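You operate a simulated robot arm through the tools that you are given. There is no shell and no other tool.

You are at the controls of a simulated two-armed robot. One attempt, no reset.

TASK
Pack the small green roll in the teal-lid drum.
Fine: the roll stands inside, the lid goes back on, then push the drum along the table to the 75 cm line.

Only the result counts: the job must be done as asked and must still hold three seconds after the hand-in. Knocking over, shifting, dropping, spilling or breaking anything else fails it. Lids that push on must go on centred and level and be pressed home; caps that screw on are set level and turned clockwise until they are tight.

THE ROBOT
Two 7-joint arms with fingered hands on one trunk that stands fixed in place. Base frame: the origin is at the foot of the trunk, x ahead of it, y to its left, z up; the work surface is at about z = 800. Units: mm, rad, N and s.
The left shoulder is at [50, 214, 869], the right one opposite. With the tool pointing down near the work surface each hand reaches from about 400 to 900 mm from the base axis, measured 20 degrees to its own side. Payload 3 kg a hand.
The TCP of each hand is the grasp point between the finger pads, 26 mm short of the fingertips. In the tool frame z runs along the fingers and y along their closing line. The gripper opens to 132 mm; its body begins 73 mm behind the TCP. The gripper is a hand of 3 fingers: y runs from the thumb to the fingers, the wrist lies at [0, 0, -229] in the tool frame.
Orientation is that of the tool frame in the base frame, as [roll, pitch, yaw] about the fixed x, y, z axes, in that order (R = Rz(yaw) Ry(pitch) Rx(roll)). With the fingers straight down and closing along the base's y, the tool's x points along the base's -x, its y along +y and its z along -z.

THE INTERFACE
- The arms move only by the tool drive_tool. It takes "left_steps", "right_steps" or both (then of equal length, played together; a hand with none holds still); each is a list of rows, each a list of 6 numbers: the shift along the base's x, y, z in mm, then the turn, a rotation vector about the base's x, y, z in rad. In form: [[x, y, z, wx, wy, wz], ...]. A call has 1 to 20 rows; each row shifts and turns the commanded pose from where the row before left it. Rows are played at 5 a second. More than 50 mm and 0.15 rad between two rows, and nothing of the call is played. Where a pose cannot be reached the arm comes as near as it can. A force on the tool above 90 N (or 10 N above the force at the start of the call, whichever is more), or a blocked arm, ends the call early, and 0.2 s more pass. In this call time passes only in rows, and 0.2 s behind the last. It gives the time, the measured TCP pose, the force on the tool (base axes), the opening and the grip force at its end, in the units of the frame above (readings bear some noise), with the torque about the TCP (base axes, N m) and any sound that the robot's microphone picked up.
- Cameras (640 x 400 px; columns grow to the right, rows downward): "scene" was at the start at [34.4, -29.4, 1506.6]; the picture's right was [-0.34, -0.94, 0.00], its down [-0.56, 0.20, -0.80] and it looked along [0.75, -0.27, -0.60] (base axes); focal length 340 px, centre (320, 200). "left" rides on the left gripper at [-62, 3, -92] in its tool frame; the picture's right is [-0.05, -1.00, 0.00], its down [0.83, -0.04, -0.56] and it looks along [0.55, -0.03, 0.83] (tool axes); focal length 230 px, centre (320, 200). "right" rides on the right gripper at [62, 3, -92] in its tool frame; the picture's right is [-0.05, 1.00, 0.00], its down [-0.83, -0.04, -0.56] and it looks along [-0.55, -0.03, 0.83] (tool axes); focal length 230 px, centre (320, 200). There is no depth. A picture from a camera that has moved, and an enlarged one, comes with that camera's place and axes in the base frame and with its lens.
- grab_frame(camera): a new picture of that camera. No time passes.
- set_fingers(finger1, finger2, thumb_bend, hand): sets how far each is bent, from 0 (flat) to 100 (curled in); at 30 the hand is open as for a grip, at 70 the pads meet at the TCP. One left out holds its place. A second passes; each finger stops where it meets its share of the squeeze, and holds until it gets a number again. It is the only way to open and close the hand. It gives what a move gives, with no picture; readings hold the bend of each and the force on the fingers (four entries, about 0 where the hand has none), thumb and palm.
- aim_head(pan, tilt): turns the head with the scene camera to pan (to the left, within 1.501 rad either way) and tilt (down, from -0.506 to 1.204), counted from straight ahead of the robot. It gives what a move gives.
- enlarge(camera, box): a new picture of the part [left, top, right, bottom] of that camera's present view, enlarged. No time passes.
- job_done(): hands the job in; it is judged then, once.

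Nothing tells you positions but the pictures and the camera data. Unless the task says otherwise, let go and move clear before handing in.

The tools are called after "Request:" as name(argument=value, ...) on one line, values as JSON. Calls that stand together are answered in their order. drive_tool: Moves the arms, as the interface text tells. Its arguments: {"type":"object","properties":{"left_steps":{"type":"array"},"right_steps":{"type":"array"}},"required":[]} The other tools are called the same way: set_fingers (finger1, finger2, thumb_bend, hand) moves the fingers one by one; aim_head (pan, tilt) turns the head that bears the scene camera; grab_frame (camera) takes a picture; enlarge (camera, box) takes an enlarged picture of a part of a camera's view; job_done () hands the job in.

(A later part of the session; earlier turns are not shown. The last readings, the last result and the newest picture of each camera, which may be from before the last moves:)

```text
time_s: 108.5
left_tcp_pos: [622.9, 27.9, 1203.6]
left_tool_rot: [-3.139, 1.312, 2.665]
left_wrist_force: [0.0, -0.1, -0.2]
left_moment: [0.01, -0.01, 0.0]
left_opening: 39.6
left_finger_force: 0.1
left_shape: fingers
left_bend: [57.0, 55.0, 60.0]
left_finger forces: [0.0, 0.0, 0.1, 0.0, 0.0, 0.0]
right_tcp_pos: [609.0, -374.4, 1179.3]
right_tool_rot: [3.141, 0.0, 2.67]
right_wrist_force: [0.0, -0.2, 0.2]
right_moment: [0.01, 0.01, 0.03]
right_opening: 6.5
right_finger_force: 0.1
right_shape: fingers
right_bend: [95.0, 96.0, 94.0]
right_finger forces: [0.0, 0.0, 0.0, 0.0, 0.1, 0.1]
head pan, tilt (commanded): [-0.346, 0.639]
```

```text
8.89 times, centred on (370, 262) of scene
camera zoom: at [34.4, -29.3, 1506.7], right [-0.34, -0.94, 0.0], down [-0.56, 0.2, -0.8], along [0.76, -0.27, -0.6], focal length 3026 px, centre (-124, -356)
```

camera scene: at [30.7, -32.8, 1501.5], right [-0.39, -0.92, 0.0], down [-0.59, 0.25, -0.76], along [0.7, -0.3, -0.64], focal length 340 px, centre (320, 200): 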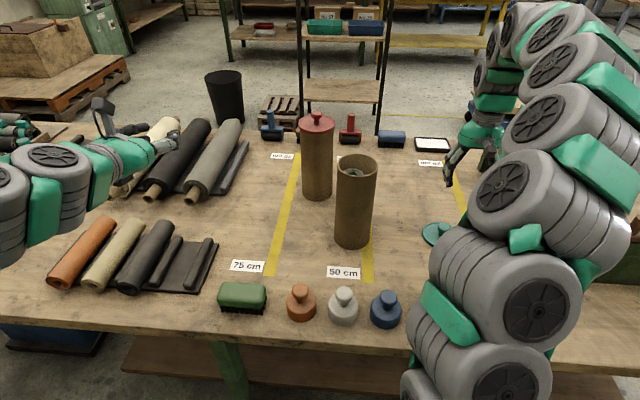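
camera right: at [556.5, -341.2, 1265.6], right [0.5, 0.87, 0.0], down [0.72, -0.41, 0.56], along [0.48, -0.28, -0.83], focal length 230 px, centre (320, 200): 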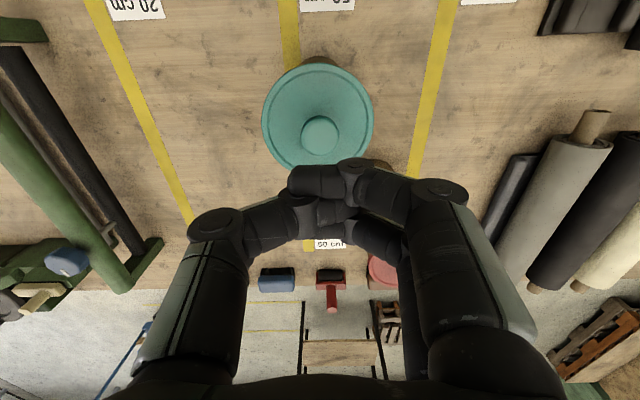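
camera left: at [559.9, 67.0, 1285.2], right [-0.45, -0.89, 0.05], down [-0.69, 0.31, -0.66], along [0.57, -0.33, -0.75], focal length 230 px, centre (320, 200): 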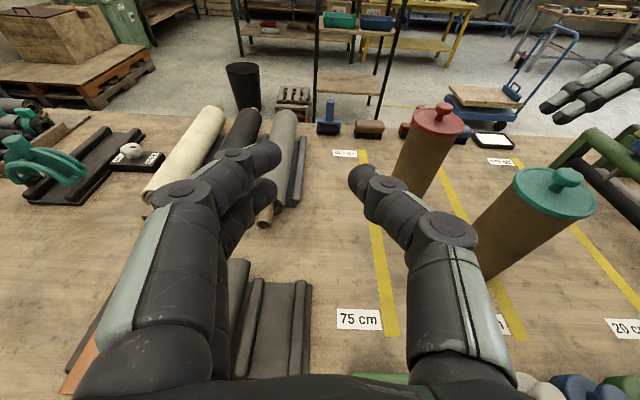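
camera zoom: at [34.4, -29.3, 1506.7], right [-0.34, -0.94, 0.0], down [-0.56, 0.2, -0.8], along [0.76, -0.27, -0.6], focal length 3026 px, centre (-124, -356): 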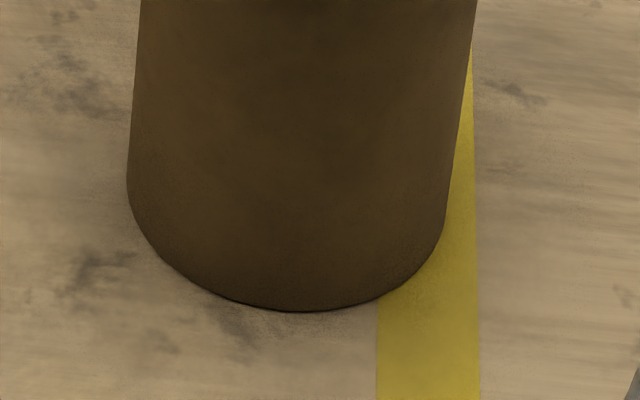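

Compared with the sealed picture, the base hasn't moved, but the lid is about 2 mm toward +v and tilted about 3°, with its -v side high. I'll look closely at both edges before correcting.

Request:
enlarge(camera="scene", box=[352, 180, 378, 206])

Request:
enlarge(camera="scene", box=[378, 180, 404, 206])

Request:
enlarge(camera="left", box=[505, 145, 605, 235])

Request:
enlarge(camera="right", box=[250, 50, 390, 190])

```text
15.38 times, centred on (365, 193) of scene
camera zoom: at [34.4, -29.3, 1506.7], right [-0.34, -0.94, 0.0], down [-0.56, 0.2, -0.8], along [0.76, -0.27, -0.6], focal length 5237 px, centre (-372, 308)
```

zoom: 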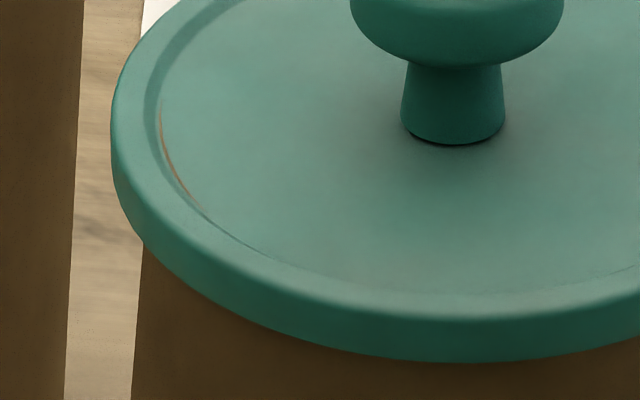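

```text
15.38 times, centred on (391, 193) of scene
camera zoom: at [34.4, -29.3, 1506.7], right [-0.34, -0.94, 0.0], down [-0.56, 0.2, -0.8], along [0.76, -0.27, -0.6], focal length 5237 px, centre (-772, 308)
```

zoom: 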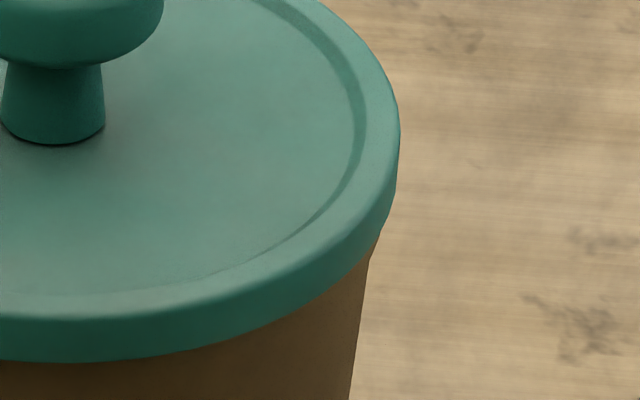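

```text
4.44 times, centred on (555, 190) of left
camera zoom: at [559.9, 67.0, 1285.3], right [-0.45, -0.89, 0.05], down [-0.68, 0.31, -0.66], along [0.57, -0.33, -0.75], focal length 1022 px, centre (-724, 244)
```

zoom: 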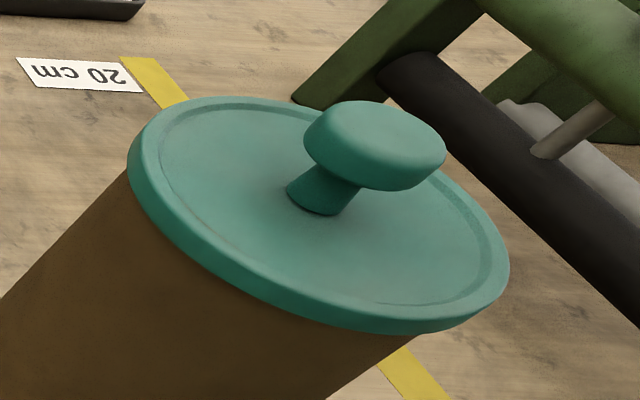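

```text
2.86 times, centred on (320, 120) of right
camera zoom: at [555.6, -343.5, 1270.0], right [0.5, 0.87, 0.0], down [0.72, -0.41, 0.56], along [0.48, -0.28, -0.83], focal length 657 px, centre (320, 429)
```

zoom: 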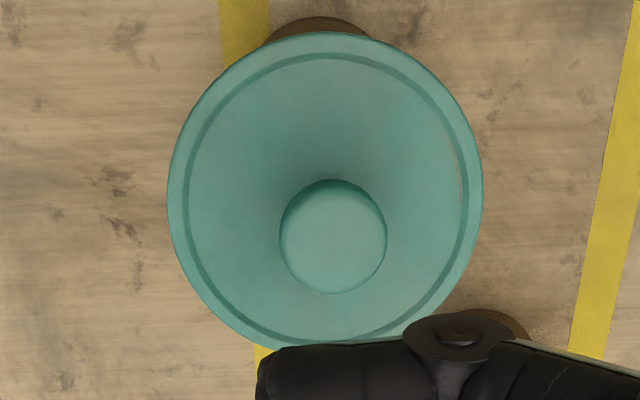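

The lid is slightly off-centre toward +v, so its -v side rides on the rim. I'll re-grip the knob lightly, lift a few millimetres, shift back about 2 mm, and set it again. First the fingers open and I re-align over the knob.

Request:
set_fingers(hand="right", finger1=50, finger2=50, thumb_bend=50)

Request:
drive_tool(right_steps=[[0.5, 1.2, -25, 0, 0, 0], [0, 0, -25, 0, 0, 0], [0, 0, -20, 0, 0, 0]])

Request:
enlarge(camera="right", box=[220, 80, 420, 280])

Request:
enlarge(camera="scene", box=[335, 135, 415, 215])

```text
time_s: 109.5
left_tcp_pos: [622.4, 28.9, 1201.8]
left_tool_rot: [-3.139, 1.311, 2.664]
left_wrist_force: [0.0, -0.4, 0.5]
left_moment: [0.0, -0.02, 0.0]
left_opening: 39.9
left_finger_force: 0.1
left_shape: fingers
left_bend: [57.0, 55.0, 60.0]
left_finger forces: [0.0, 0.1, 0.1, 0.1, 0.0, 0.0]
right_tcp_pos: [609.3, -374.4, 1180.1]
right_tool_rot: [-3.141, 0.002, 2.669]
right_wrist_force: [-0.3, 0.4, 1.1]
right_moment: [0.01, 0.02, -0.01]
right_opening: 67.1
right_finger_force: 0.1
right_shape: fingers
right_bend: [50.0, 50.0, 50.0]
right_finger forces: [0.0, 0.0, 0.0, 0.0, 0.0, 0.1]
head pan, tilt (commanded): [-0.346, 0.639]
```

```text
time_s: 110.3
left_tcp_pos: [623.0, 28.9, 1202.0]
left_tool_rot: [-3.139, 1.31, 2.662]
left_wrist_force: [0.3, 1.1, -0.9]
left_moment: [-0.02, -0.01, 0.03]
left_opening: 39.7
left_finger_force: 0.0
left_shape: fingers
left_bend: [57.0, 55.0, 60.0]
left_finger forces: [0.1, 0.0, 0.0, 0.0, 0.1, 0.0]
right_tcp_pos: [609.3, -373.7, 1107.3]
right_tool_rot: [3.141, -0.001, 2.672]
right_wrist_force: [-0.8, -0.2, -0.4]
right_moment: [-0.01, 0.02, -0.07]
right_opening: 67.2
right_finger_force: 0.1
right_shape: fingers
right_bend: [50.0, 50.0, 50.0]
right_finger forces: [0.1, 0.1, 0.0, 0.0, 0.0, 0.1]
head pan, tilt (commanded): [-0.346, 0.639]
```

```text
2.00 times, centred on (320, 180) of right
camera zoom: at [555.8, -342.8, 1199.5], right [0.5, 0.87, 0.0], down [0.72, -0.41, 0.56], along [0.48, -0.28, -0.83], focal length 460 px, centre (320, 240)
```

zoom: 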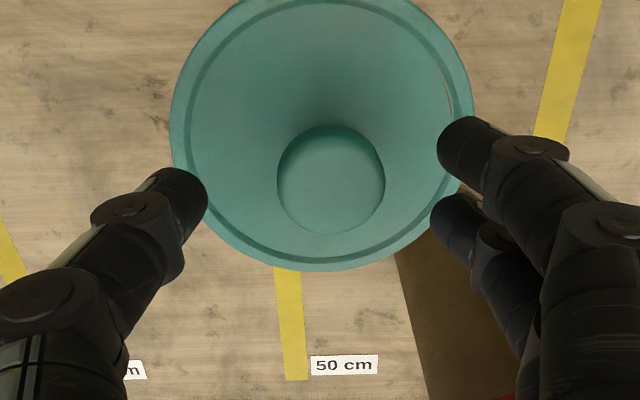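

```text
5.00 times, centred on (375, 175) of scene
camera zoom: at [34.4, -29.3, 1506.7], right [-0.34, -0.94, 0.0], down [-0.56, 0.2, -0.8], along [0.76, -0.27, -0.6], focal length 1702 px, centre (45, 325)
```

zoom: 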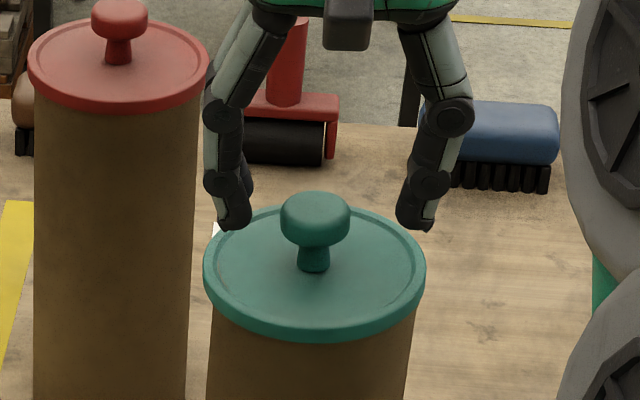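

The knob is about 3 mm toward +v of the TCP. I'll correct that, descend to grip height, and close lightly.

Request:
drive_tool(right_steps=[[1.3, 2.6, -7, 0, 0, 0], [0, 0, -6, 0, 0, 0]])

Request:
set_fingers(hand="right", finger1=65, finger2=65, thumb_bend=66)

Request:
enlarge(camera="right", box=[220, 80, 420, 280])

Request:
enlarge(camera="scene", box=[345, 165, 405, 210])

```text
time_s: 110.9
left_tcp_pos: [623.1, 29.3, 1202.5]
left_tool_rot: [-3.138, 1.309, 2.663]
left_wrist_force: [0.9, -0.5, 0.0]
left_moment: [-0.01, 0.0, -0.02]
left_opening: 39.4
left_finger_force: 0.0
left_shape: fingers
left_bend: [57.0, 55.0, 60.0]
left_finger forces: [0.1, 0.0, 0.1, 0.1, 0.0, 0.0]
right_tcp_pos: [610.5, -371.1, 1095.2]
right_tool_rot: [3.142, 0.0, 2.671]
right_wrist_force: [0.3, 0.1, 0.5]
right_moment: [0.0, -0.01, 0.02]
right_opening: 67.3
right_finger_force: 0.0
right_shape: fingers
right_bend: [50.0, 50.0, 50.0]
right_finger forces: [0.0, 0.0, 0.1, 0.1, 0.0, 0.1]
head pan, tilt (commanded): [-0.346, 0.639]
```

```text
time_s: 111.9
left_tcp_pos: [623.2, 29.0, 1202.0]
left_tool_rot: [-3.14, 1.311, 2.662]
left_wrist_force: [-0.6, -0.3, -0.1]
left_moment: [0.02, -0.02, 0.01]
left_opening: 39.7
left_finger_force: 0.1
left_shape: fingers
left_bend: [57.0, 55.0, 60.0]
left_finger forces: [0.0, 0.1, 0.0, 0.0, 0.0, 0.0]
right_tcp_pos: [612.2, -369.9, 1096.4]
right_tool_rot: [3.141, 0.001, 2.671]
right_wrist_force: [-0.9, 0.6, 0.6]
right_moment: [-0.01, 0.02, 0.0]
right_opening: 28.3
right_finger_force: 4.6
right_shape: fingers
right_bend: [62.0, 62.0, 64.0]
right_finger forces: [2.2, 2.3, 0.1, 0.1, 4.5, 0.0]
head pan, tilt (commanded): [-0.346, 0.639]
```

```text
2.00 times, centred on (320, 180) of right
camera zoom: at [557.8, -339.7, 1186.6], right [0.5, 0.87, 0.0], down [0.72, -0.41, 0.56], along [0.48, -0.28, -0.83], focal length 460 px, centre (320, 240)
```

zoom: 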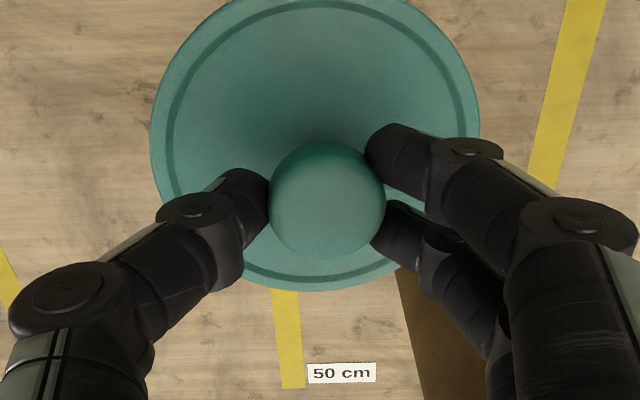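

```text
8.89 times, centred on (375, 188) of scene
camera zoom: at [34.4, -29.3, 1506.7], right [-0.34, -0.94, 0.0], down [-0.56, 0.2, -0.8], along [0.76, -0.27, -0.6], focal length 3026 px, centre (-169, 311)
```

zoom: 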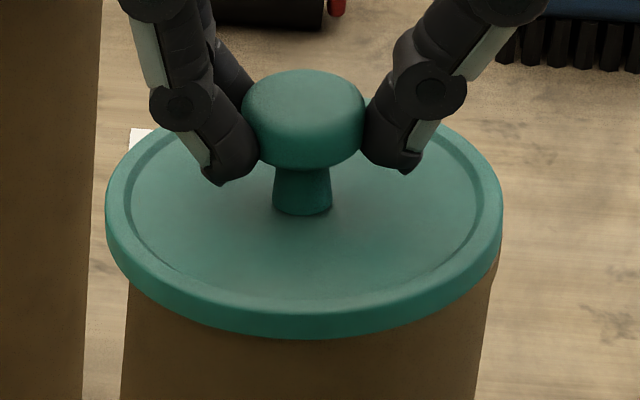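

The lid is in hand but tilted about 5° toward +v. I'll lift it clear of the rim and then correct its tilt with a small hand rotation.

Request:
drive_tool(right_steps=[[0, 0, 6, 0, 0, 0], [0, 0, 8, 0, 0, 0]])

Request:
enlarge(camera="scene", box=[345, 155, 405, 200])

Request:
enlarge(camera="right", box=[220, 80, 420, 280])

Request:
enlarge(camera="left", box=[505, 135, 605, 225])

```text
time_s: 112.5
left_tcp_pos: [623.9, 29.2, 1202.1]
left_tool_rot: [-3.139, 1.31, 2.664]
left_wrist_force: [0.3, 0.3, -0.8]
left_moment: [0.01, 0.0, 0.04]
left_opening: 40.1
left_finger_force: 0.0
left_shape: fingers
left_bend: [57.0, 55.0, 60.0]
left_finger forces: [0.0, 0.0, 0.0, 0.0, 0.0, 0.0]
right_tcp_pos: [610.4, -370.6, 1109.5]
right_tool_rot: [3.141, 0.0, 2.673]
right_wrist_force: [-0.3, 0.7, -0.5]
right_moment: [-0.03, -0.04, 0.01]
right_opening: 28.4
right_finger_force: 4.6
right_shape: fingers
right_bend: [62.0, 62.0, 64.0]
right_finger forces: [2.2, 2.2, 0.0, 0.1, 4.4, 0.0]
head pan, tilt (commanded): [-0.346, 0.639]
```

```text
8.89 times, centred on (375, 178) of scene
camera zoom: at [34.4, -29.3, 1506.7], right [-0.34, -0.94, 0.0], down [-0.56, 0.2, -0.8], along [0.76, -0.27, -0.6], focal length 3026 px, centre (-169, 400)
```

zoom: 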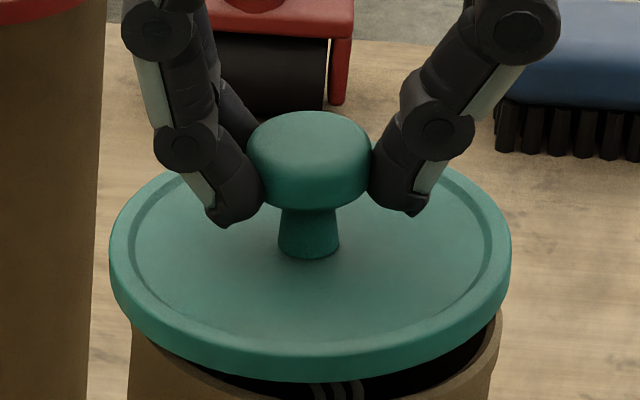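

```text
2.00 times, centred on (320, 180) of right
camera zoom: at [557.5, -339.8, 1201.0], right [0.5, 0.87, 0.0], down [0.72, -0.41, 0.56], along [0.48, -0.28, -0.83], focal length 460 px, centre (320, 240)
```

zoom: 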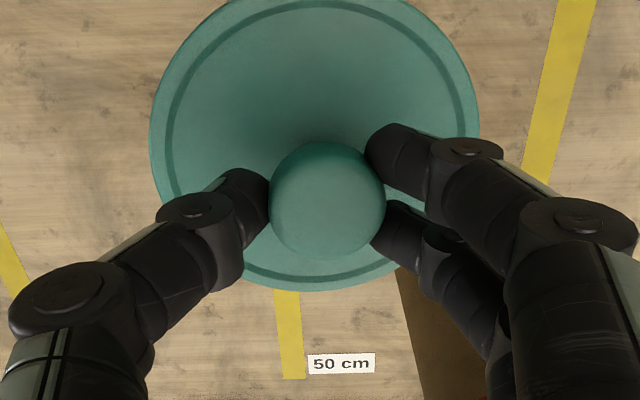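

```text
4.44 times, centred on (555, 180) of left
camera zoom: at [559.9, 67.0, 1285.2], right [-0.45, -0.89, 0.05], down [-0.69, 0.31, -0.66], along [0.57, -0.33, -0.75], focal length 1022 px, centre (-724, 289)
```

zoom: 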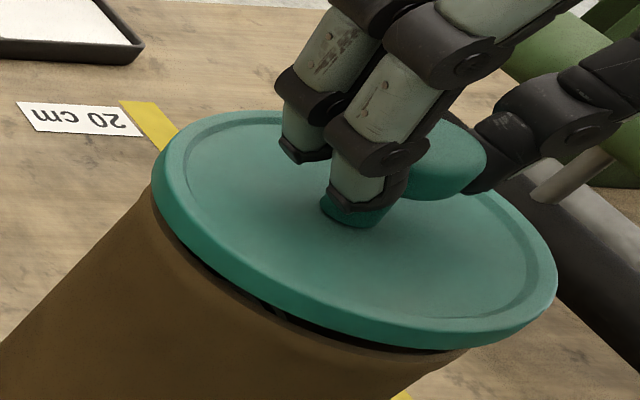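

The lid is lifted clear and leaning about 5.5° toward +v, offset about 3 mm. I'll apply a compensating hand rotation and shift, then verify against the sealed picture.

Request:
drive_tool(right_steps=[[-1.2, -3.5, 2, 0.0437, -0.019, 0], [-1.2, -3.5, 0, 0.0437, -0.019, 0]])

Request:
enlarge(camera="scene", box=[345, 155, 405, 200])

Request:
enlarge(camera="right", box=[220, 80, 420, 280])

Request:
enlarge(camera="left", box=[505, 135, 605, 225])

```text
time_s: 113.1
left_tcp_pos: [625.0, 28.8, 1202.5]
left_tool_rot: [-3.139, 1.312, 2.664]
left_wrist_force: [0.8, -0.5, -0.1]
left_moment: [0.03, 0.01, 0.02]
left_opening: 40.0
left_finger_force: 0.0
left_shape: fingers
left_bend: [57.0, 55.0, 60.0]
left_finger forces: [0.0, 0.0, 0.0, 0.1, 0.0, 0.1]
right_tcp_pos: [609.0, -377.7, 1110.7]
right_tool_rot: [3.049, -0.006, 2.671]
right_wrist_force: [1.6, 0.0, 0.4]
right_moment: [-0.01, 0.02, -0.01]
right_opening: 28.6
right_finger_force: 4.3
right_shape: fingers
right_bend: [62.0, 62.0, 64.0]
right_finger forces: [2.3, 2.3, 0.1, 0.0, 4.5, 0.0]
head pan, tilt (commanded): [-0.346, 0.639]
```

```text
8.89 times, centred on (375, 178) of scene
camera zoom: at [34.4, -29.3, 1506.7], right [-0.34, -0.94, 0.0], down [-0.56, 0.2, -0.8], along [0.76, -0.27, -0.6], focal length 3026 px, centre (-169, 400)
```

zoom: 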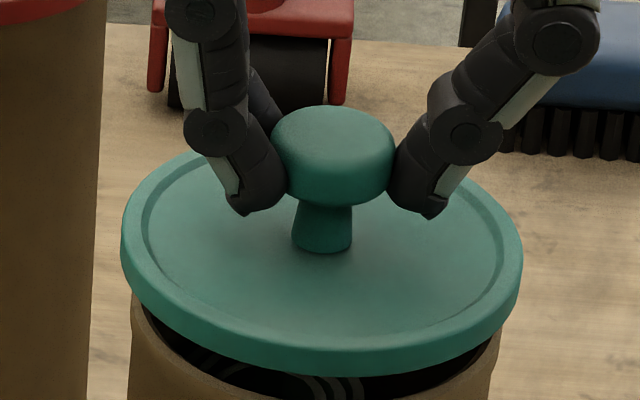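

```text
2.00 times, centred on (320, 180) of right
camera zoom: at [551.6, -354.9, 1202.6], right [0.5, 0.86, 0.09], down [0.7, -0.46, 0.54], along [0.51, -0.2, -0.83], focal length 460 px, centre (320, 240)
```

zoom: 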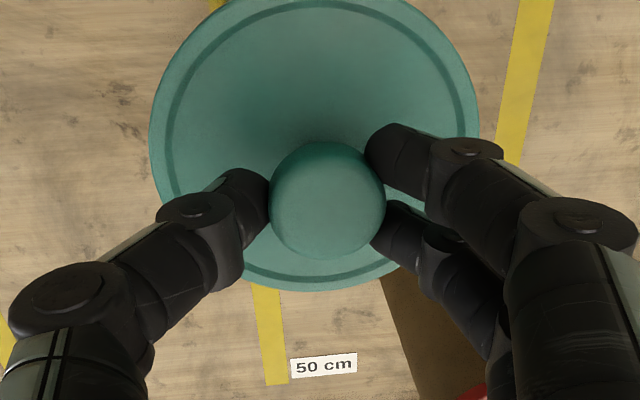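

```text
4.44 times, centred on (555, 180) of left
camera zoom: at [559.9, 67.0, 1285.3], right [-0.45, -0.89, 0.05], down [-0.68, 0.31, -0.66], along [0.57, -0.33, -0.75], focal length 1022 px, centre (-724, 289)
```

zoom: 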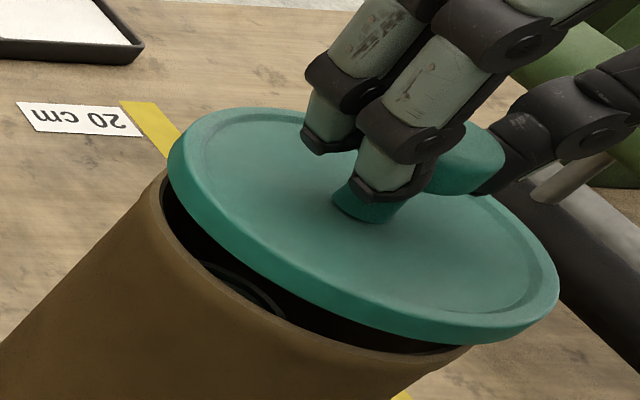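

The lid is now level to within about 1° and less than 1 mm off. One small trim rotation fixes both. Then I'll lower to just above the rim.

Request:
drive_tool(right_steps=[[0, 0, -5, -0.0166, 0.0072, 0], [0, 0, -5, 0, 0, 0]])

Request:
enlarge(camera="scene", box=[345, 165, 405, 210])

Request:
enlarge(camera="left", box=[505, 135, 605, 225])

```text
time_s: 113.7
left_tcp_pos: [623.0, 28.1, 1202.5]
left_tool_rot: [-3.139, 1.311, 2.664]
left_wrist_force: [-0.2, 0.3, -0.2]
left_moment: [-0.02, 0.02, 0.01]
left_opening: 39.6
left_finger_force: 0.1
left_shape: fingers
left_bend: [57.0, 55.0, 60.0]
left_finger forces: [0.0, 0.0, 0.0, 0.0, 0.0, 0.0]
right_tcp_pos: [609.7, -377.1, 1102.4]
right_tool_rot: [3.064, -0.005, 2.673]
right_wrist_force: [0.4, -0.9, 0.2]
right_moment: [0.0, -0.02, -0.02]
right_opening: 28.4
right_finger_force: 4.7
right_shape: fingers
right_bend: [62.0, 62.0, 64.0]
right_finger forces: [2.2, 2.3, 0.0, 0.1, 4.5, 0.0]
head pan, tilt (commanded): [-0.346, 0.639]
```

```text
8.89 times, centred on (375, 188) of scene
camera zoom: at [34.4, -29.3, 1506.7], right [-0.34, -0.94, 0.0], down [-0.56, 0.2, -0.8], along [0.76, -0.27, -0.6], focal length 3026 px, centre (-169, 311)
```

zoom: 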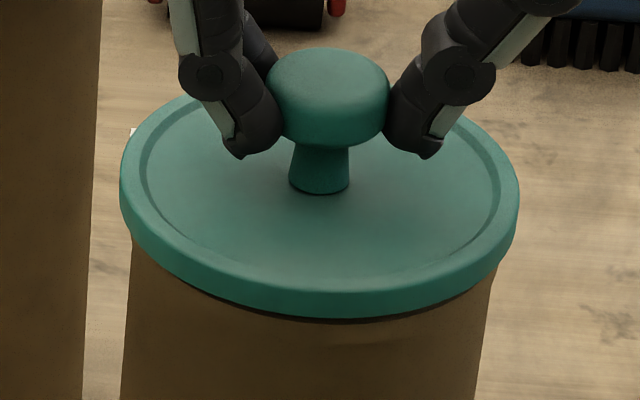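

```text
4.44 times, centred on (555, 180) of left
camera zoom: at [559.9, 67.1, 1285.3], right [-0.45, -0.89, 0.05], down [-0.68, 0.31, -0.66], along [0.57, -0.33, -0.75], focal length 1022 px, centre (-724, 289)
```

zoom: 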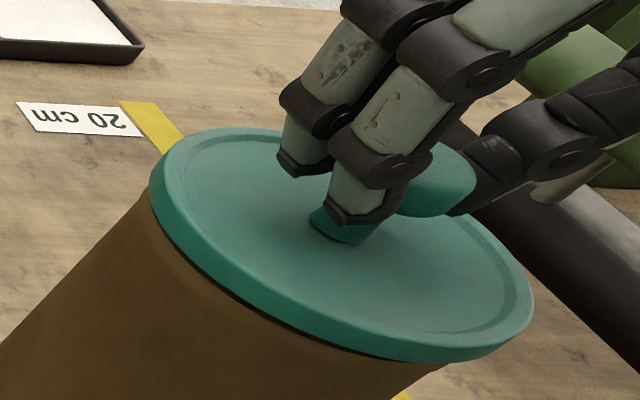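

Level and within 0.3 mm of centre, about 8 mm above its seat. I'll lower gently.

Request:
drive_tool(right_steps=[[0, 0, -3, 0, 0, 0]])

Request:
drive_tool(right_steps=[[0, 0, -2, 0, 0, 0]])

Request:
enlarge(camera="scene", box=[345, 165, 405, 210])

```text
time_s: 114.1
left_tcp_pos: [623.5, 28.8, 1201.8]
left_tool_rot: [-3.137, 1.311, 2.663]
left_wrist_force: [0.1, 0.8, 0.0]
left_moment: [0.04, -0.05, -0.02]
left_opening: 39.8
left_finger_force: 0.1
left_shape: fingers
left_bend: [57.0, 55.0, 60.0]
left_finger forces: [0.1, 0.0, 0.0, 0.1, 0.0, 0.1]
right_tcp_pos: [610.1, -377.5, 1099.2]
right_tool_rot: [3.065, -0.005, 2.672]
right_wrist_force: [0.1, 0.2, -1.4]
right_moment: [0.01, 0.01, 0.02]
right_opening: 28.0
right_finger_force: 4.3
right_shape: fingers
right_bend: [62.0, 62.0, 64.0]
right_finger forces: [2.2, 2.4, 0.0, 0.0, 4.5, 0.1]
head pan, tilt (commanded): [-0.346, 0.639]
```

```text
time_s: 114.5
left_tcp_pos: [622.7, 28.7, 1203.1]
left_tool_rot: [-3.138, 1.311, 2.665]
left_wrist_force: [0.8, -0.3, -0.5]
left_moment: [0.0, 0.0, -0.02]
left_opening: 39.7
left_finger_force: 0.0
left_shape: fingers
left_bend: [57.0, 55.0, 60.0]
left_finger forces: [0.1, 0.0, 0.1, 0.1, 0.0, 0.1]
right_tcp_pos: [610.3, -377.3, 1098.1]
right_tool_rot: [3.066, -0.004, 2.672]
right_wrist_force: [-0.8, -0.1, -1.0]
right_moment: [0.0, -0.04, 0.03]
right_opening: 28.1
right_finger_force: 4.4
right_shape: fingers
right_bend: [62.0, 62.0, 64.0]
right_finger forces: [2.1, 2.3, 0.0, 0.0, 4.4, 0.0]
head pan, tilt (commanded): [-0.346, 0.639]
```

```text
8.89 times, centred on (375, 188) of scene
camera zoom: at [34.4, -29.3, 1506.7], right [-0.34, -0.94, 0.0], down [-0.56, 0.2, -0.8], along [0.76, -0.27, -0.6], focal length 3026 px, centre (-169, 311)
```

zoom: 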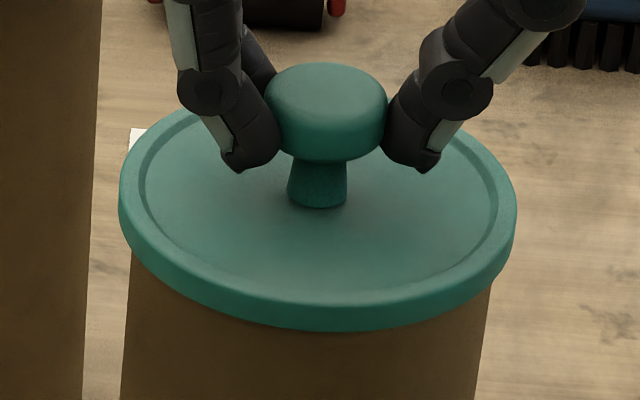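

Request:
drive_tool(right_steps=[[-0.1, -0.4, -2, 0, 0, 0]])

Request:
drive_tool(right_steps=[[0, 0, -1.5, 0, 0, 0]])

Request:
enlarge(camera="scene", box=[345, 165, 405, 210])

```text
time_s: 114.9
left_tcp_pos: [623.0, 27.4, 1201.1]
left_tool_rot: [-3.137, 1.312, 2.663]
left_wrist_force: [0.8, -0.1, -0.5]
left_moment: [0.02, 0.04, 0.04]
left_opening: 39.8
left_finger_force: 0.1
left_shape: fingers
left_bend: [57.0, 55.0, 60.0]
left_finger forces: [0.0, 0.0, 0.0, 0.1, 0.0, 0.1]
right_tcp_pos: [608.9, -377.9, 1095.5]
right_tool_rot: [3.066, -0.005, 2.671]
right_wrist_force: [-0.1, 0.4, -0.7]
right_moment: [-0.02, 0.01, 0.04]
right_opening: 28.3
right_finger_force: 4.5
right_shape: fingers
right_bend: [62.0, 62.0, 64.0]
right_finger forces: [2.2, 2.4, 0.0, 0.1, 4.6, 0.1]
head pan, tilt (commanded): [-0.346, 0.639]
```

```text
time_s: 115.3
left_tcp_pos: [623.5, 28.7, 1200.9]
left_tool_rot: [-3.139, 1.31, 2.665]
left_wrist_force: [-1.4, 0.4, 0.5]
left_moment: [-0.03, 0.0, 0.0]
left_opening: 39.7
left_finger_force: 0.0
left_shape: fingers
left_bend: [57.0, 55.0, 60.0]
left_finger forces: [0.0, 0.1, 0.0, 0.0, 0.0, 0.0]
right_tcp_pos: [609.7, -376.6, 1094.2]
right_tool_rot: [3.063, -0.003, 2.669]
right_wrist_force: [0.7, 0.1, -1.0]
right_moment: [0.02, 0.04, -0.01]
right_opening: 28.4
right_finger_force: 4.7
right_shape: fingers
right_bend: [62.0, 62.0, 64.0]
right_finger forces: [2.4, 2.3, 0.1, 0.1, 4.5, 0.0]
head pan, tilt (commanded): [-0.346, 0.639]
```

```text
8.89 times, centred on (375, 188) of scene
camera zoom: at [34.4, -29.3, 1506.7], right [-0.34, -0.94, 0.0], down [-0.56, 0.2, -0.8], along [0.76, -0.27, -0.6], focal length 3026 px, centre (-169, 311)
```

zoom: 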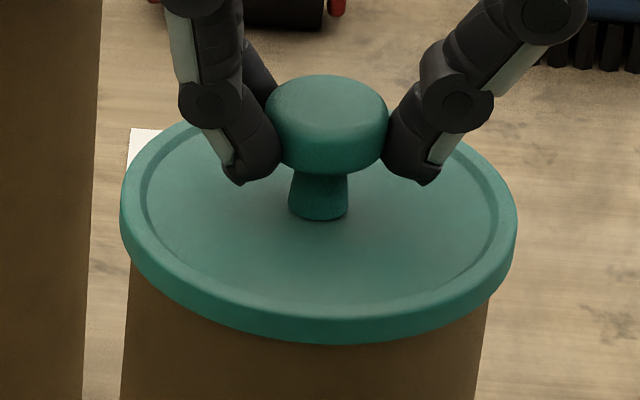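

The lid now matches the sealed picture to within a pixel or two, level and at seat height. I'll ease it down a touch to feel contact, then release.

Request:
drive_tool(right_steps=[[0, 0, -1.5, 0, 0, 0]])

Request:
enlarge(camera="scene", box=[345, 165, 405, 210])

```text
time_s: 115.7
left_tcp_pos: [623.7, 29.0, 1202.2]
left_tool_rot: [-3.138, 1.312, 2.664]
left_wrist_force: [-0.6, 0.8, -1.0]
left_moment: [-0.02, 0.0, 0.01]
left_opening: 39.5
left_finger_force: 0.0
left_shape: fingers
left_bend: [57.0, 55.0, 60.0]
left_finger forces: [0.0, 0.1, 0.0, 0.1, 0.0, 0.0]
right_tcp_pos: [608.3, -375.9, 1092.3]
right_tool_rot: [3.065, -0.004, 2.672]
right_wrist_force: [-0.2, 0.1, -0.7]
right_moment: [0.01, -0.01, 0.01]
right_opening: 28.6
right_finger_force: 4.7
right_shape: fingers
right_bend: [62.0, 62.0, 64.0]
right_finger forces: [2.3, 2.3, 0.1, 0.1, 4.6, 0.0]
head pan, tilt (commanded): [-0.346, 0.639]
```

```text
8.89 times, centred on (375, 188) of scene
camera zoom: at [34.4, -29.3, 1506.7], right [-0.34, -0.94, 0.0], down [-0.56, 0.2, -0.8], along [0.76, -0.27, -0.6], focal length 3026 px, centre (-169, 311)
```

zoom: 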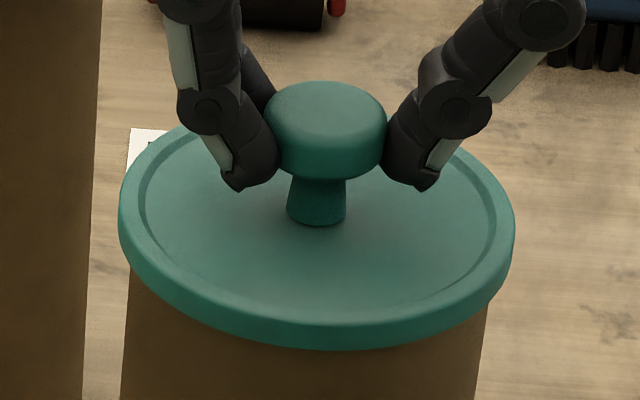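

The lid appears about 1.5 mm lower, or 2 mm nearer the camera, than in the sealed picture, and there's no contact force yet. I'll check the edges closely from the other cameras and confirm the base hasn't moved.

Request:
enlarge(camera="left", box=[515, 150, 595, 230])

Request:
enlarge(camera="scene", box=[340, 240, 400, 285])

Request:
enlarge(camera="right", box=[220, 60, 420, 260])

Request:
enlarge(camera="scene", box=[352, 185, 402, 225])

```text
5.00 times, centred on (555, 190) of left
camera zoom: at [559.9, 67.0, 1285.3], right [-0.45, -0.89, 0.05], down [-0.68, 0.31, -0.66], along [0.57, -0.33, -0.75], focal length 1150 px, centre (-855, 250)
```

zoom: 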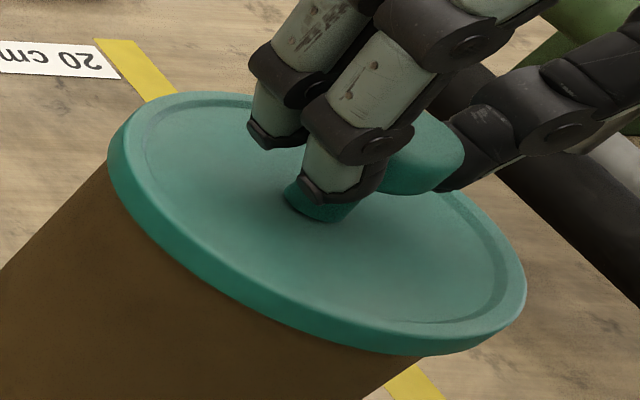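

```text
8.89 times, centred on (370, 262) of scene
camera zoom: at [34.4, -29.3, 1506.7], right [-0.34, -0.94, 0.0], down [-0.56, 0.2, -0.8], along [0.76, -0.27, -0.6], focal length 3026 px, centre (-124, -356)
```

zoom: 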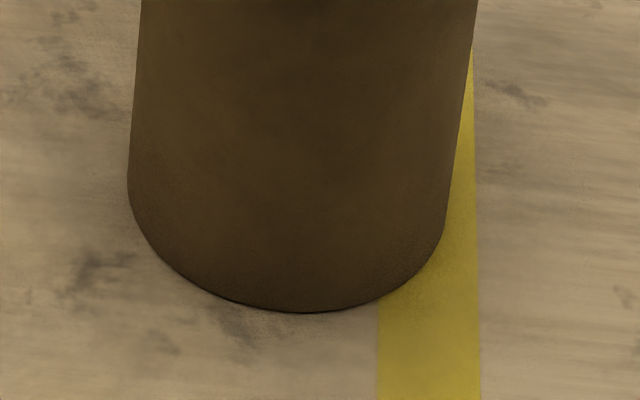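

```text
2.00 times, centred on (320, 160) of right
camera zoom: at [552.1, -352.9, 1183.4], right [0.5, 0.86, 0.08], down [0.7, -0.45, 0.55], along [0.51, -0.22, -0.83], focal length 460 px, centre (320, 280)
```

zoom: 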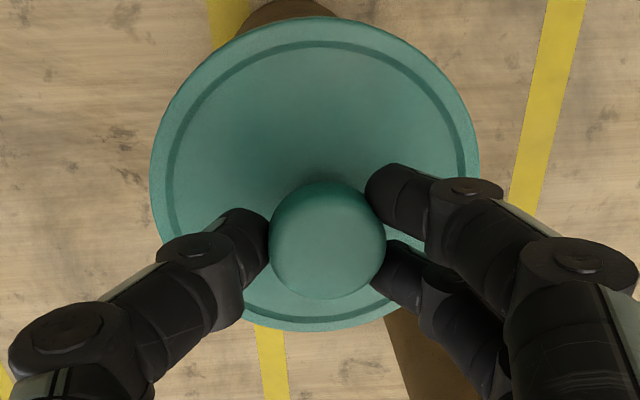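

```text
10.00 times, centred on (377, 205) of scene
camera zoom: at [34.4, -29.3, 1506.7], right [-0.34, -0.94, 0.0], down [-0.56, 0.2, -0.8], along [0.76, -0.27, -0.6], focal length 3404 px, centre (-250, 150)
```

zoom: 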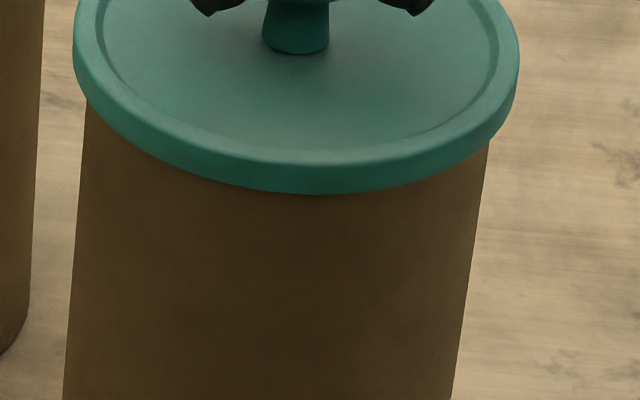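

All views agree that the lid sits at seat height with no visible gap, and the base is unchanged. I'll release the knob now.

Request:
set_fingers(hand="right", finger1=50, finger2=50, thumb_bend=50)

Request:
enlarge(camera="scene", box=[345, 165, 405, 210])

Request:
enlarge(camera="left", box=[515, 150, 595, 230])

```text
time_s: 116.7
left_tcp_pos: [623.7, 29.0, 1201.5]
left_tool_rot: [-3.139, 1.309, 2.662]
left_wrist_force: [0.1, 0.0, -0.2]
left_moment: [-0.01, 0.01, 0.0]
left_opening: 39.7
left_finger_force: 0.1
left_shape: fingers
left_bend: [57.0, 55.0, 60.0]
left_finger forces: [0.0, 0.0, 0.0, 0.0, 0.0, 0.0]
right_tcp_pos: [608.4, -377.0, 1091.2]
right_tool_rot: [3.064, -0.006, 2.672]
right_wrist_force: [-0.2, 0.7, -0.6]
right_moment: [0.01, -0.02, 0.02]
right_opening: 67.0
right_finger_force: 0.1
right_shape: fingers
right_bend: [50.0, 50.0, 50.0]
right_finger forces: [0.1, 0.0, 0.0, 0.0, 0.0, 0.0]
head pan, tilt (commanded): [-0.346, 0.639]
```

```text
8.89 times, centred on (375, 188) of scene
camera zoom: at [34.4, -29.3, 1506.7], right [-0.34, -0.94, 0.0], down [-0.56, 0.2, -0.8], along [0.76, -0.27, -0.6], focal length 3026 px, centre (-169, 311)
```

zoom: 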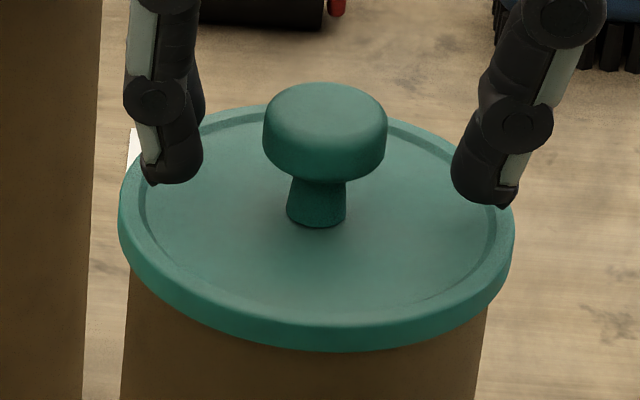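

```text
5.00 times, centred on (555, 190) of left
camera zoom: at [559.9, 67.0, 1285.2], right [-0.45, -0.89, 0.05], down [-0.69, 0.31, -0.66], along [0.57, -0.33, -0.75], focal length 1150 px, centre (-855, 250)
```

zoom: 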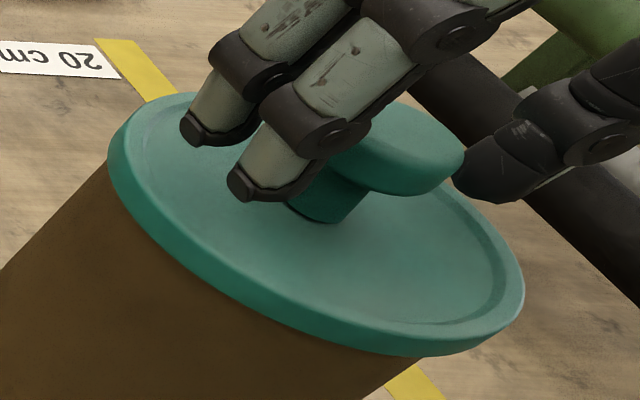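

The lid is free of the hand, level and centred within about 1 mm in both directions. Now to press it home evenly: I'll set the hand vertical again and push with all three fingertips, which bore evenly when the lid was level at the start.

Request:
drive_tool(right_steps=[[0, 0, 8, 0, 0, 0], [-0.5, 1.3, 8, -0.0708, 0.0308, 0]])

Request:
enlarge(camera="right", box=[220, 80, 420, 280])

Request:
enlarge(camera="scene", box=[345, 165, 405, 210])

```text
time_s: 117.3
left_tcp_pos: [623.7, 28.3, 1201.2]
left_tool_rot: [-3.138, 1.311, 2.663]
left_wrist_force: [-0.2, 0.0, 0.0]
left_moment: [-0.01, -0.02, -0.03]
left_opening: 40.1
left_finger_force: 0.0
left_shape: fingers
left_bend: [57.0, 55.0, 60.0]
left_finger forces: [0.0, 0.1, 0.0, 0.0, 0.0, 0.0]
right_tcp_pos: [608.7, -376.7, 1108.5]
right_tool_rot: [3.141, 0.001, 2.672]
right_wrist_force: [-0.8, -0.1, 0.2]
right_moment: [0.03, -0.01, 0.02]
right_opening: 67.4
right_finger_force: 0.0
right_shape: fingers
right_bend: [50.0, 50.0, 50.0]
right_finger forces: [0.0, 0.1, 0.0, 0.0, 0.0, 0.1]
head pan, tilt (commanded): [-0.346, 0.639]
```

```text
2.00 times, centred on (320, 180) of right
camera zoom: at [553.9, -344.9, 1198.9], right [0.5, 0.87, 0.0], down [0.72, -0.41, 0.56], along [0.48, -0.28, -0.83], focal length 460 px, centre (320, 240)
```

zoom: 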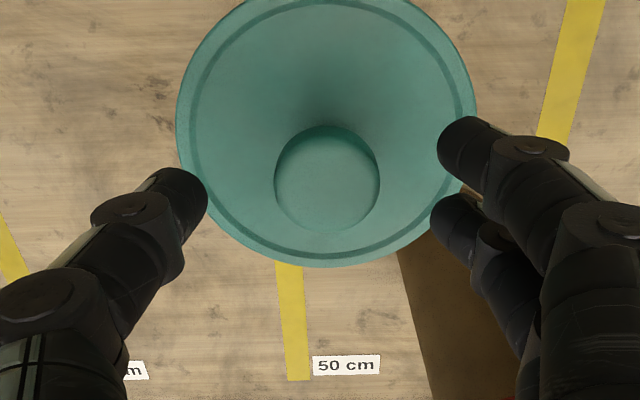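

```text
8.89 times, centred on (375, 188) of scene
camera zoom: at [34.4, -29.3, 1506.7], right [-0.34, -0.94, 0.0], down [-0.56, 0.2, -0.8], along [0.76, -0.27, -0.6], focal length 3026 px, centre (-169, 311)
```

zoom: 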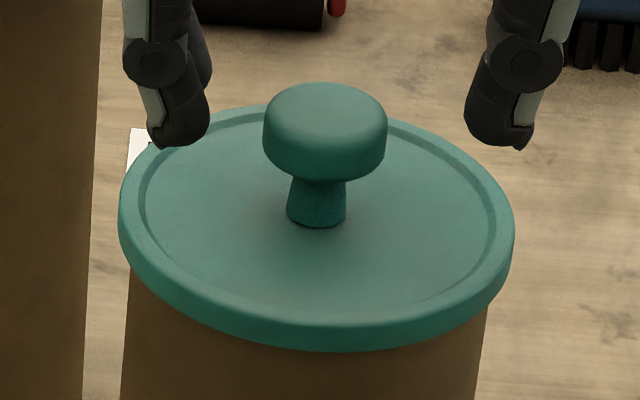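

The lid is level, and both its edge and knob are centred under the hand. I'll lower all three tips onto it.

Request:
drive_tool(right_steps=[[0.6, 1.2, -10, 0, 0, 0], [0, 0, -8, 0, 0, 0]])

Request:
drive_tool(right_steps=[[0, 0, -3, 0, 0, 0]])

Request:
drive_tool(right_steps=[[0, 0, -2, 0, 0, 0]])

Request:
drive_tool(right_steps=[[0, 0, -2, 0, 0, 0]])

```text
time_s: 117.9
left_tcp_pos: [623.5, 28.3, 1202.6]
left_tool_rot: [-3.137, 1.309, 2.661]
left_wrist_force: [0.3, 0.3, -0.5]
left_moment: [-0.01, 0.02, 0.01]
left_opening: 39.9
left_finger_force: 0.0
left_shape: fingers
left_bend: [57.0, 55.0, 60.0]
left_finger forces: [0.0, 0.0, 0.0, 0.0, 0.0, 0.0]
right_tcp_pos: [607.7, -373.7, 1090.8]
right_tool_rot: [-3.141, -0.001, 2.672]
right_wrist_force: [0.2, 0.1, 1.2]
right_moment: [0.03, 0.02, 0.0]
right_opening: 67.1
right_finger_force: 0.1
right_shape: fingers
right_bend: [50.0, 50.0, 50.0]
right_finger forces: [0.1, 0.1, 0.1, 0.0, 0.1, 0.1]
head pan, tilt (commanded): [-0.346, 0.639]
```

```text
time_s: 118.3
left_tcp_pos: [622.7, 28.0, 1202.0]
left_tool_rot: [-3.139, 1.311, 2.664]
left_wrist_force: [-0.3, -0.2, 0.4]
left_moment: [0.04, 0.03, -0.02]
left_opening: 39.7
left_finger_force: 0.0
left_shape: fingers
left_bend: [57.0, 55.0, 60.0]
left_finger forces: [0.1, 0.1, 0.0, 0.1, 0.1, 0.0]
right_tcp_pos: [608.3, -373.6, 1088.1]
right_tool_rot: [-3.141, -0.001, 2.671]
right_wrist_force: [0.3, -0.7, -0.3]
right_moment: [0.01, -0.01, 0.0]
right_opening: 67.1
right_finger_force: 0.1
right_shape: fingers
right_bend: [50.0, 50.0, 50.0]
right_finger forces: [0.0, 0.0, 0.1, 0.0, 0.1, 0.0]
head pan, tilt (commanded): [-0.346, 0.639]
```

```text
time_s: 118.7
left_tcp_pos: [623.3, 27.7, 1202.6]
left_tool_rot: [-3.137, 1.31, 2.662]
left_wrist_force: [-0.4, 0.4, -0.2]
left_moment: [-0.02, -0.02, -0.03]
left_opening: 39.6
left_finger_force: 0.0
left_shape: fingers
left_bend: [57.0, 55.0, 60.0]
left_finger forces: [0.1, 0.1, 0.0, 0.0, 0.1, 0.0]
right_tcp_pos: [609.6, -375.2, 1085.9]
right_tool_rot: [-3.14, 0.0, 2.672]
right_wrist_force: [0.0, 0.3, 0.3]
right_moment: [-0.05, -0.03, -0.03]
right_opening: 67.3
right_finger_force: 0.1
right_shape: fingers
right_bend: [50.0, 50.0, 50.0]
right_finger forces: [0.0, 0.0, 0.1, 0.0, 0.1, 0.0]
head pan, tilt (commanded): [-0.346, 0.639]
```

```text
time_s: 119.1
left_tcp_pos: [623.3, 29.1, 1202.1]
left_tool_rot: [-3.138, 1.31, 2.664]
left_wrist_force: [0.0, -0.3, -0.5]
left_moment: [0.02, 0.02, -0.01]
left_opening: 39.6
left_finger_force: 0.1
left_shape: fingers
left_bend: [57.0, 55.0, 60.0]
left_finger forces: [0.0, 0.0, 0.0, 0.0, 0.0, 0.1]
right_tcp_pos: [610.8, -374.6, 1084.4]
right_tool_rot: [3.14, 0.003, 2.669]
right_wrist_force: [2.5, -1.8, 10.5]
right_moment: [-0.03, -0.1, -0.01]
right_opening: 67.3
right_finger_force: 5.0
right_shape: fingers
right_bend: [50.0, 50.0, 50.0]
right_finger forces: [3.7, 2.4, 0.0, 0.1, 4.8, 0.0]
head pan, tilt (commanded): [-0.346, 0.639]
heard: snap
```

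Snap — with all three fingertips bearing evenly at about 10 N, the lid clicked home. I'll press a bit more to be sure it's fully seated, then compare with the sealed picture.

Request:
drive_tool(right_steps=[[0, 0, -2, 0, 0, 0]])

Request:
drive_tool(right_steps=[[0, 0, -2, 0, 0, 0]])

Request:
enlarge(camera="scene", box=[345, 165, 405, 210])

```text
time_s: 119.5
left_tcp_pos: [623.3, 29.9, 1201.7]
left_tool_rot: [-3.139, 1.313, 2.664]
left_wrist_force: [0.0, 0.4, -0.3]
left_moment: [0.0, 0.01, 0.01]
left_opening: 39.8
left_finger_force: 0.0
left_shape: fingers
left_bend: [57.0, 55.0, 60.0]
left_finger forces: [0.0, 0.1, 0.0, 0.1, 0.0, 0.0]
right_tcp_pos: [610.4, -373.3, 1083.4]
right_tool_rot: [-3.141, 0.007, 2.671]
right_wrist_force: [5.2, -1.8, 45.0]
right_moment: [-0.14, -0.01, 0.02]
right_opening: 67.9
right_finger_force: 22.0
right_shape: fingers
right_bend: [52.0, 51.0, 51.0]
right_finger forces: [12.5, 9.3, 0.0, 0.0, 22.6, 0.0]
head pan, tilt (commanded): [-0.346, 0.639]
```

```text
time_s: 119.9
left_tcp_pos: [622.8, 29.5, 1202.4]
left_tool_rot: [-3.138, 1.313, 2.664]
left_wrist_force: [0.2, -0.2, 0.3]
left_moment: [0.04, -0.02, 0.05]
left_opening: 40.0
left_finger_force: 0.1
left_shape: fingers
left_bend: [57.0, 55.0, 60.0]
left_finger forces: [0.1, 0.0, 0.1, 0.0, 0.0, 0.1]
right_tcp_pos: [609.7, -375.5, 1083.1]
right_tool_rot: [3.139, 0.011, 2.671]
right_wrist_force: [7.8, -2.8, 88.2]
right_moment: [-0.3, 0.15, 0.01]
right_opening: 67.9
right_finger_force: 43.7
right_shape: fingers
right_bend: [54.0, 53.0, 52.0]
right_finger forces: [23.1, 18.9, 0.0, 0.0, 46.4, 0.0]
head pan, tilt (commanded): [-0.346, 0.639]
```

```text
8.89 times, centred on (375, 188) of scene
camera zoom: at [33.5, -28.7, 1506.7], right [-0.34, -0.94, 0.0], down [-0.56, 0.2, -0.8], along [0.76, -0.27, -0.6], focal length 3026 px, centre (-169, 311)
```

zoom: 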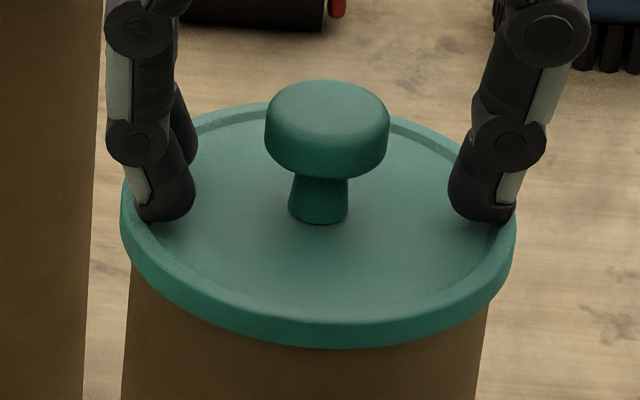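

The lid is firmly home, holding 88 N pressed evenly. I'll back the hand off straight up and verify.

Request:
drive_tool(right_steps=[[0, 0, 8, 0, 0, 0], [0, 0, 20, 0, 0, 0], [0, 0, 40, 0, 0, 0], [0, 0, 40, 0, 0, 0]])

Request:
enlarge(camera="scene", box=[345, 165, 405, 210])

Request:
enlarge(camera="scene", box=[340, 240, 400, 285])

Request:
grab_frame(camera="scene")

Request:
grab_frame(camera="right")

```text
time_s: 120.9
left_tcp_pos: [622.8, 29.1, 1202.2]
left_tool_rot: [-3.137, 1.311, 2.662]
left_wrist_force: [0.2, -0.4, -0.7]
left_moment: [-0.01, 0.02, 0.01]
left_opening: 39.5
left_finger_force: 0.0
left_shape: fingers
left_bend: [57.0, 55.0, 60.0]
left_finger forces: [0.0, 0.0, 0.1, 0.1, 0.0, 0.0]
right_tcp_pos: [610.4, -372.3, 1187.7]
right_tool_rot: [-3.14, -0.003, 2.674]
right_wrist_force: [0.0, 0.1, 0.6]
right_moment: [0.01, 0.06, 0.02]
right_opening: 67.8
right_finger_force: 0.0
right_shape: fingers
right_bend: [50.0, 50.0, 50.0]
right_finger forces: [0.0, 0.0, 0.0, 0.0, 0.0, 0.0]
head pan, tilt (commanded): [-0.346, 0.639]
```

```text
8.89 times, centred on (375, 188) of scene
camera zoom: at [34.4, -29.3, 1506.7], right [-0.34, -0.94, 0.0], down [-0.56, 0.2, -0.8], along [0.76, -0.27, -0.6], focal length 3026 px, centre (-169, 311)
```

zoom: 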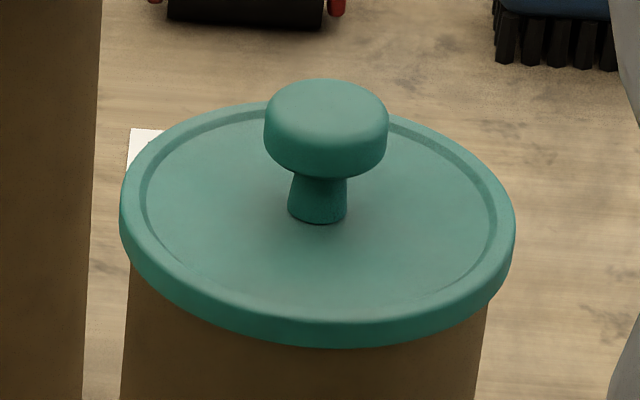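

```text
8.89 times, centred on (370, 262) of scene
camera zoom: at [34.4, -29.3, 1506.7], right [-0.34, -0.94, 0.0], down [-0.56, 0.2, -0.8], along [0.76, -0.27, -0.6], focal length 3026 px, centre (-124, -356)
```

zoom: 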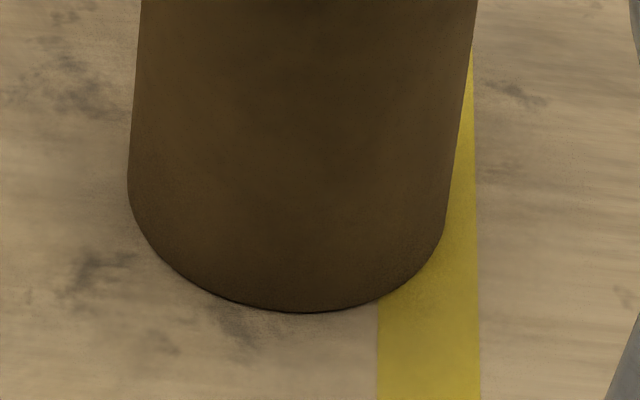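

```text
taken
camera scene: at [34.4, -29.3, 1506.7], right [-0.34, -0.94, 0.0], down [-0.56, 0.2, -0.8], along [0.76, -0.27, -0.6], focal length 340 px, centre (320, 200)
```

scene: 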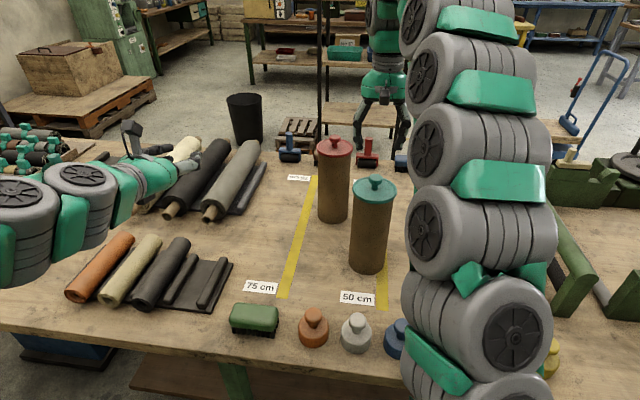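

```text
taken
camera right: at [556.3, -341.6, 1278.5], right [0.5, 0.87, 0.0], down [0.72, -0.42, 0.55], along [0.48, -0.28, -0.83], focal length 230 px, centre (320, 200)
```

right: 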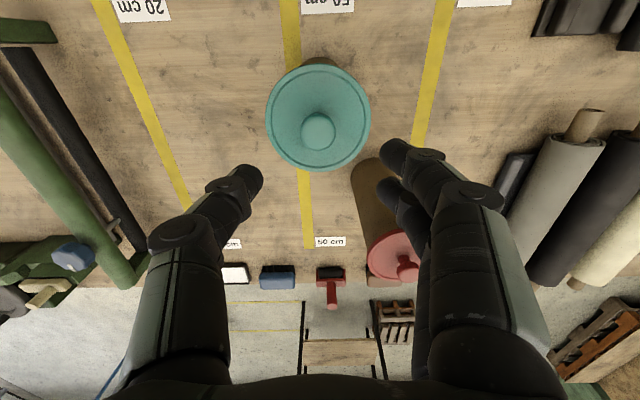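

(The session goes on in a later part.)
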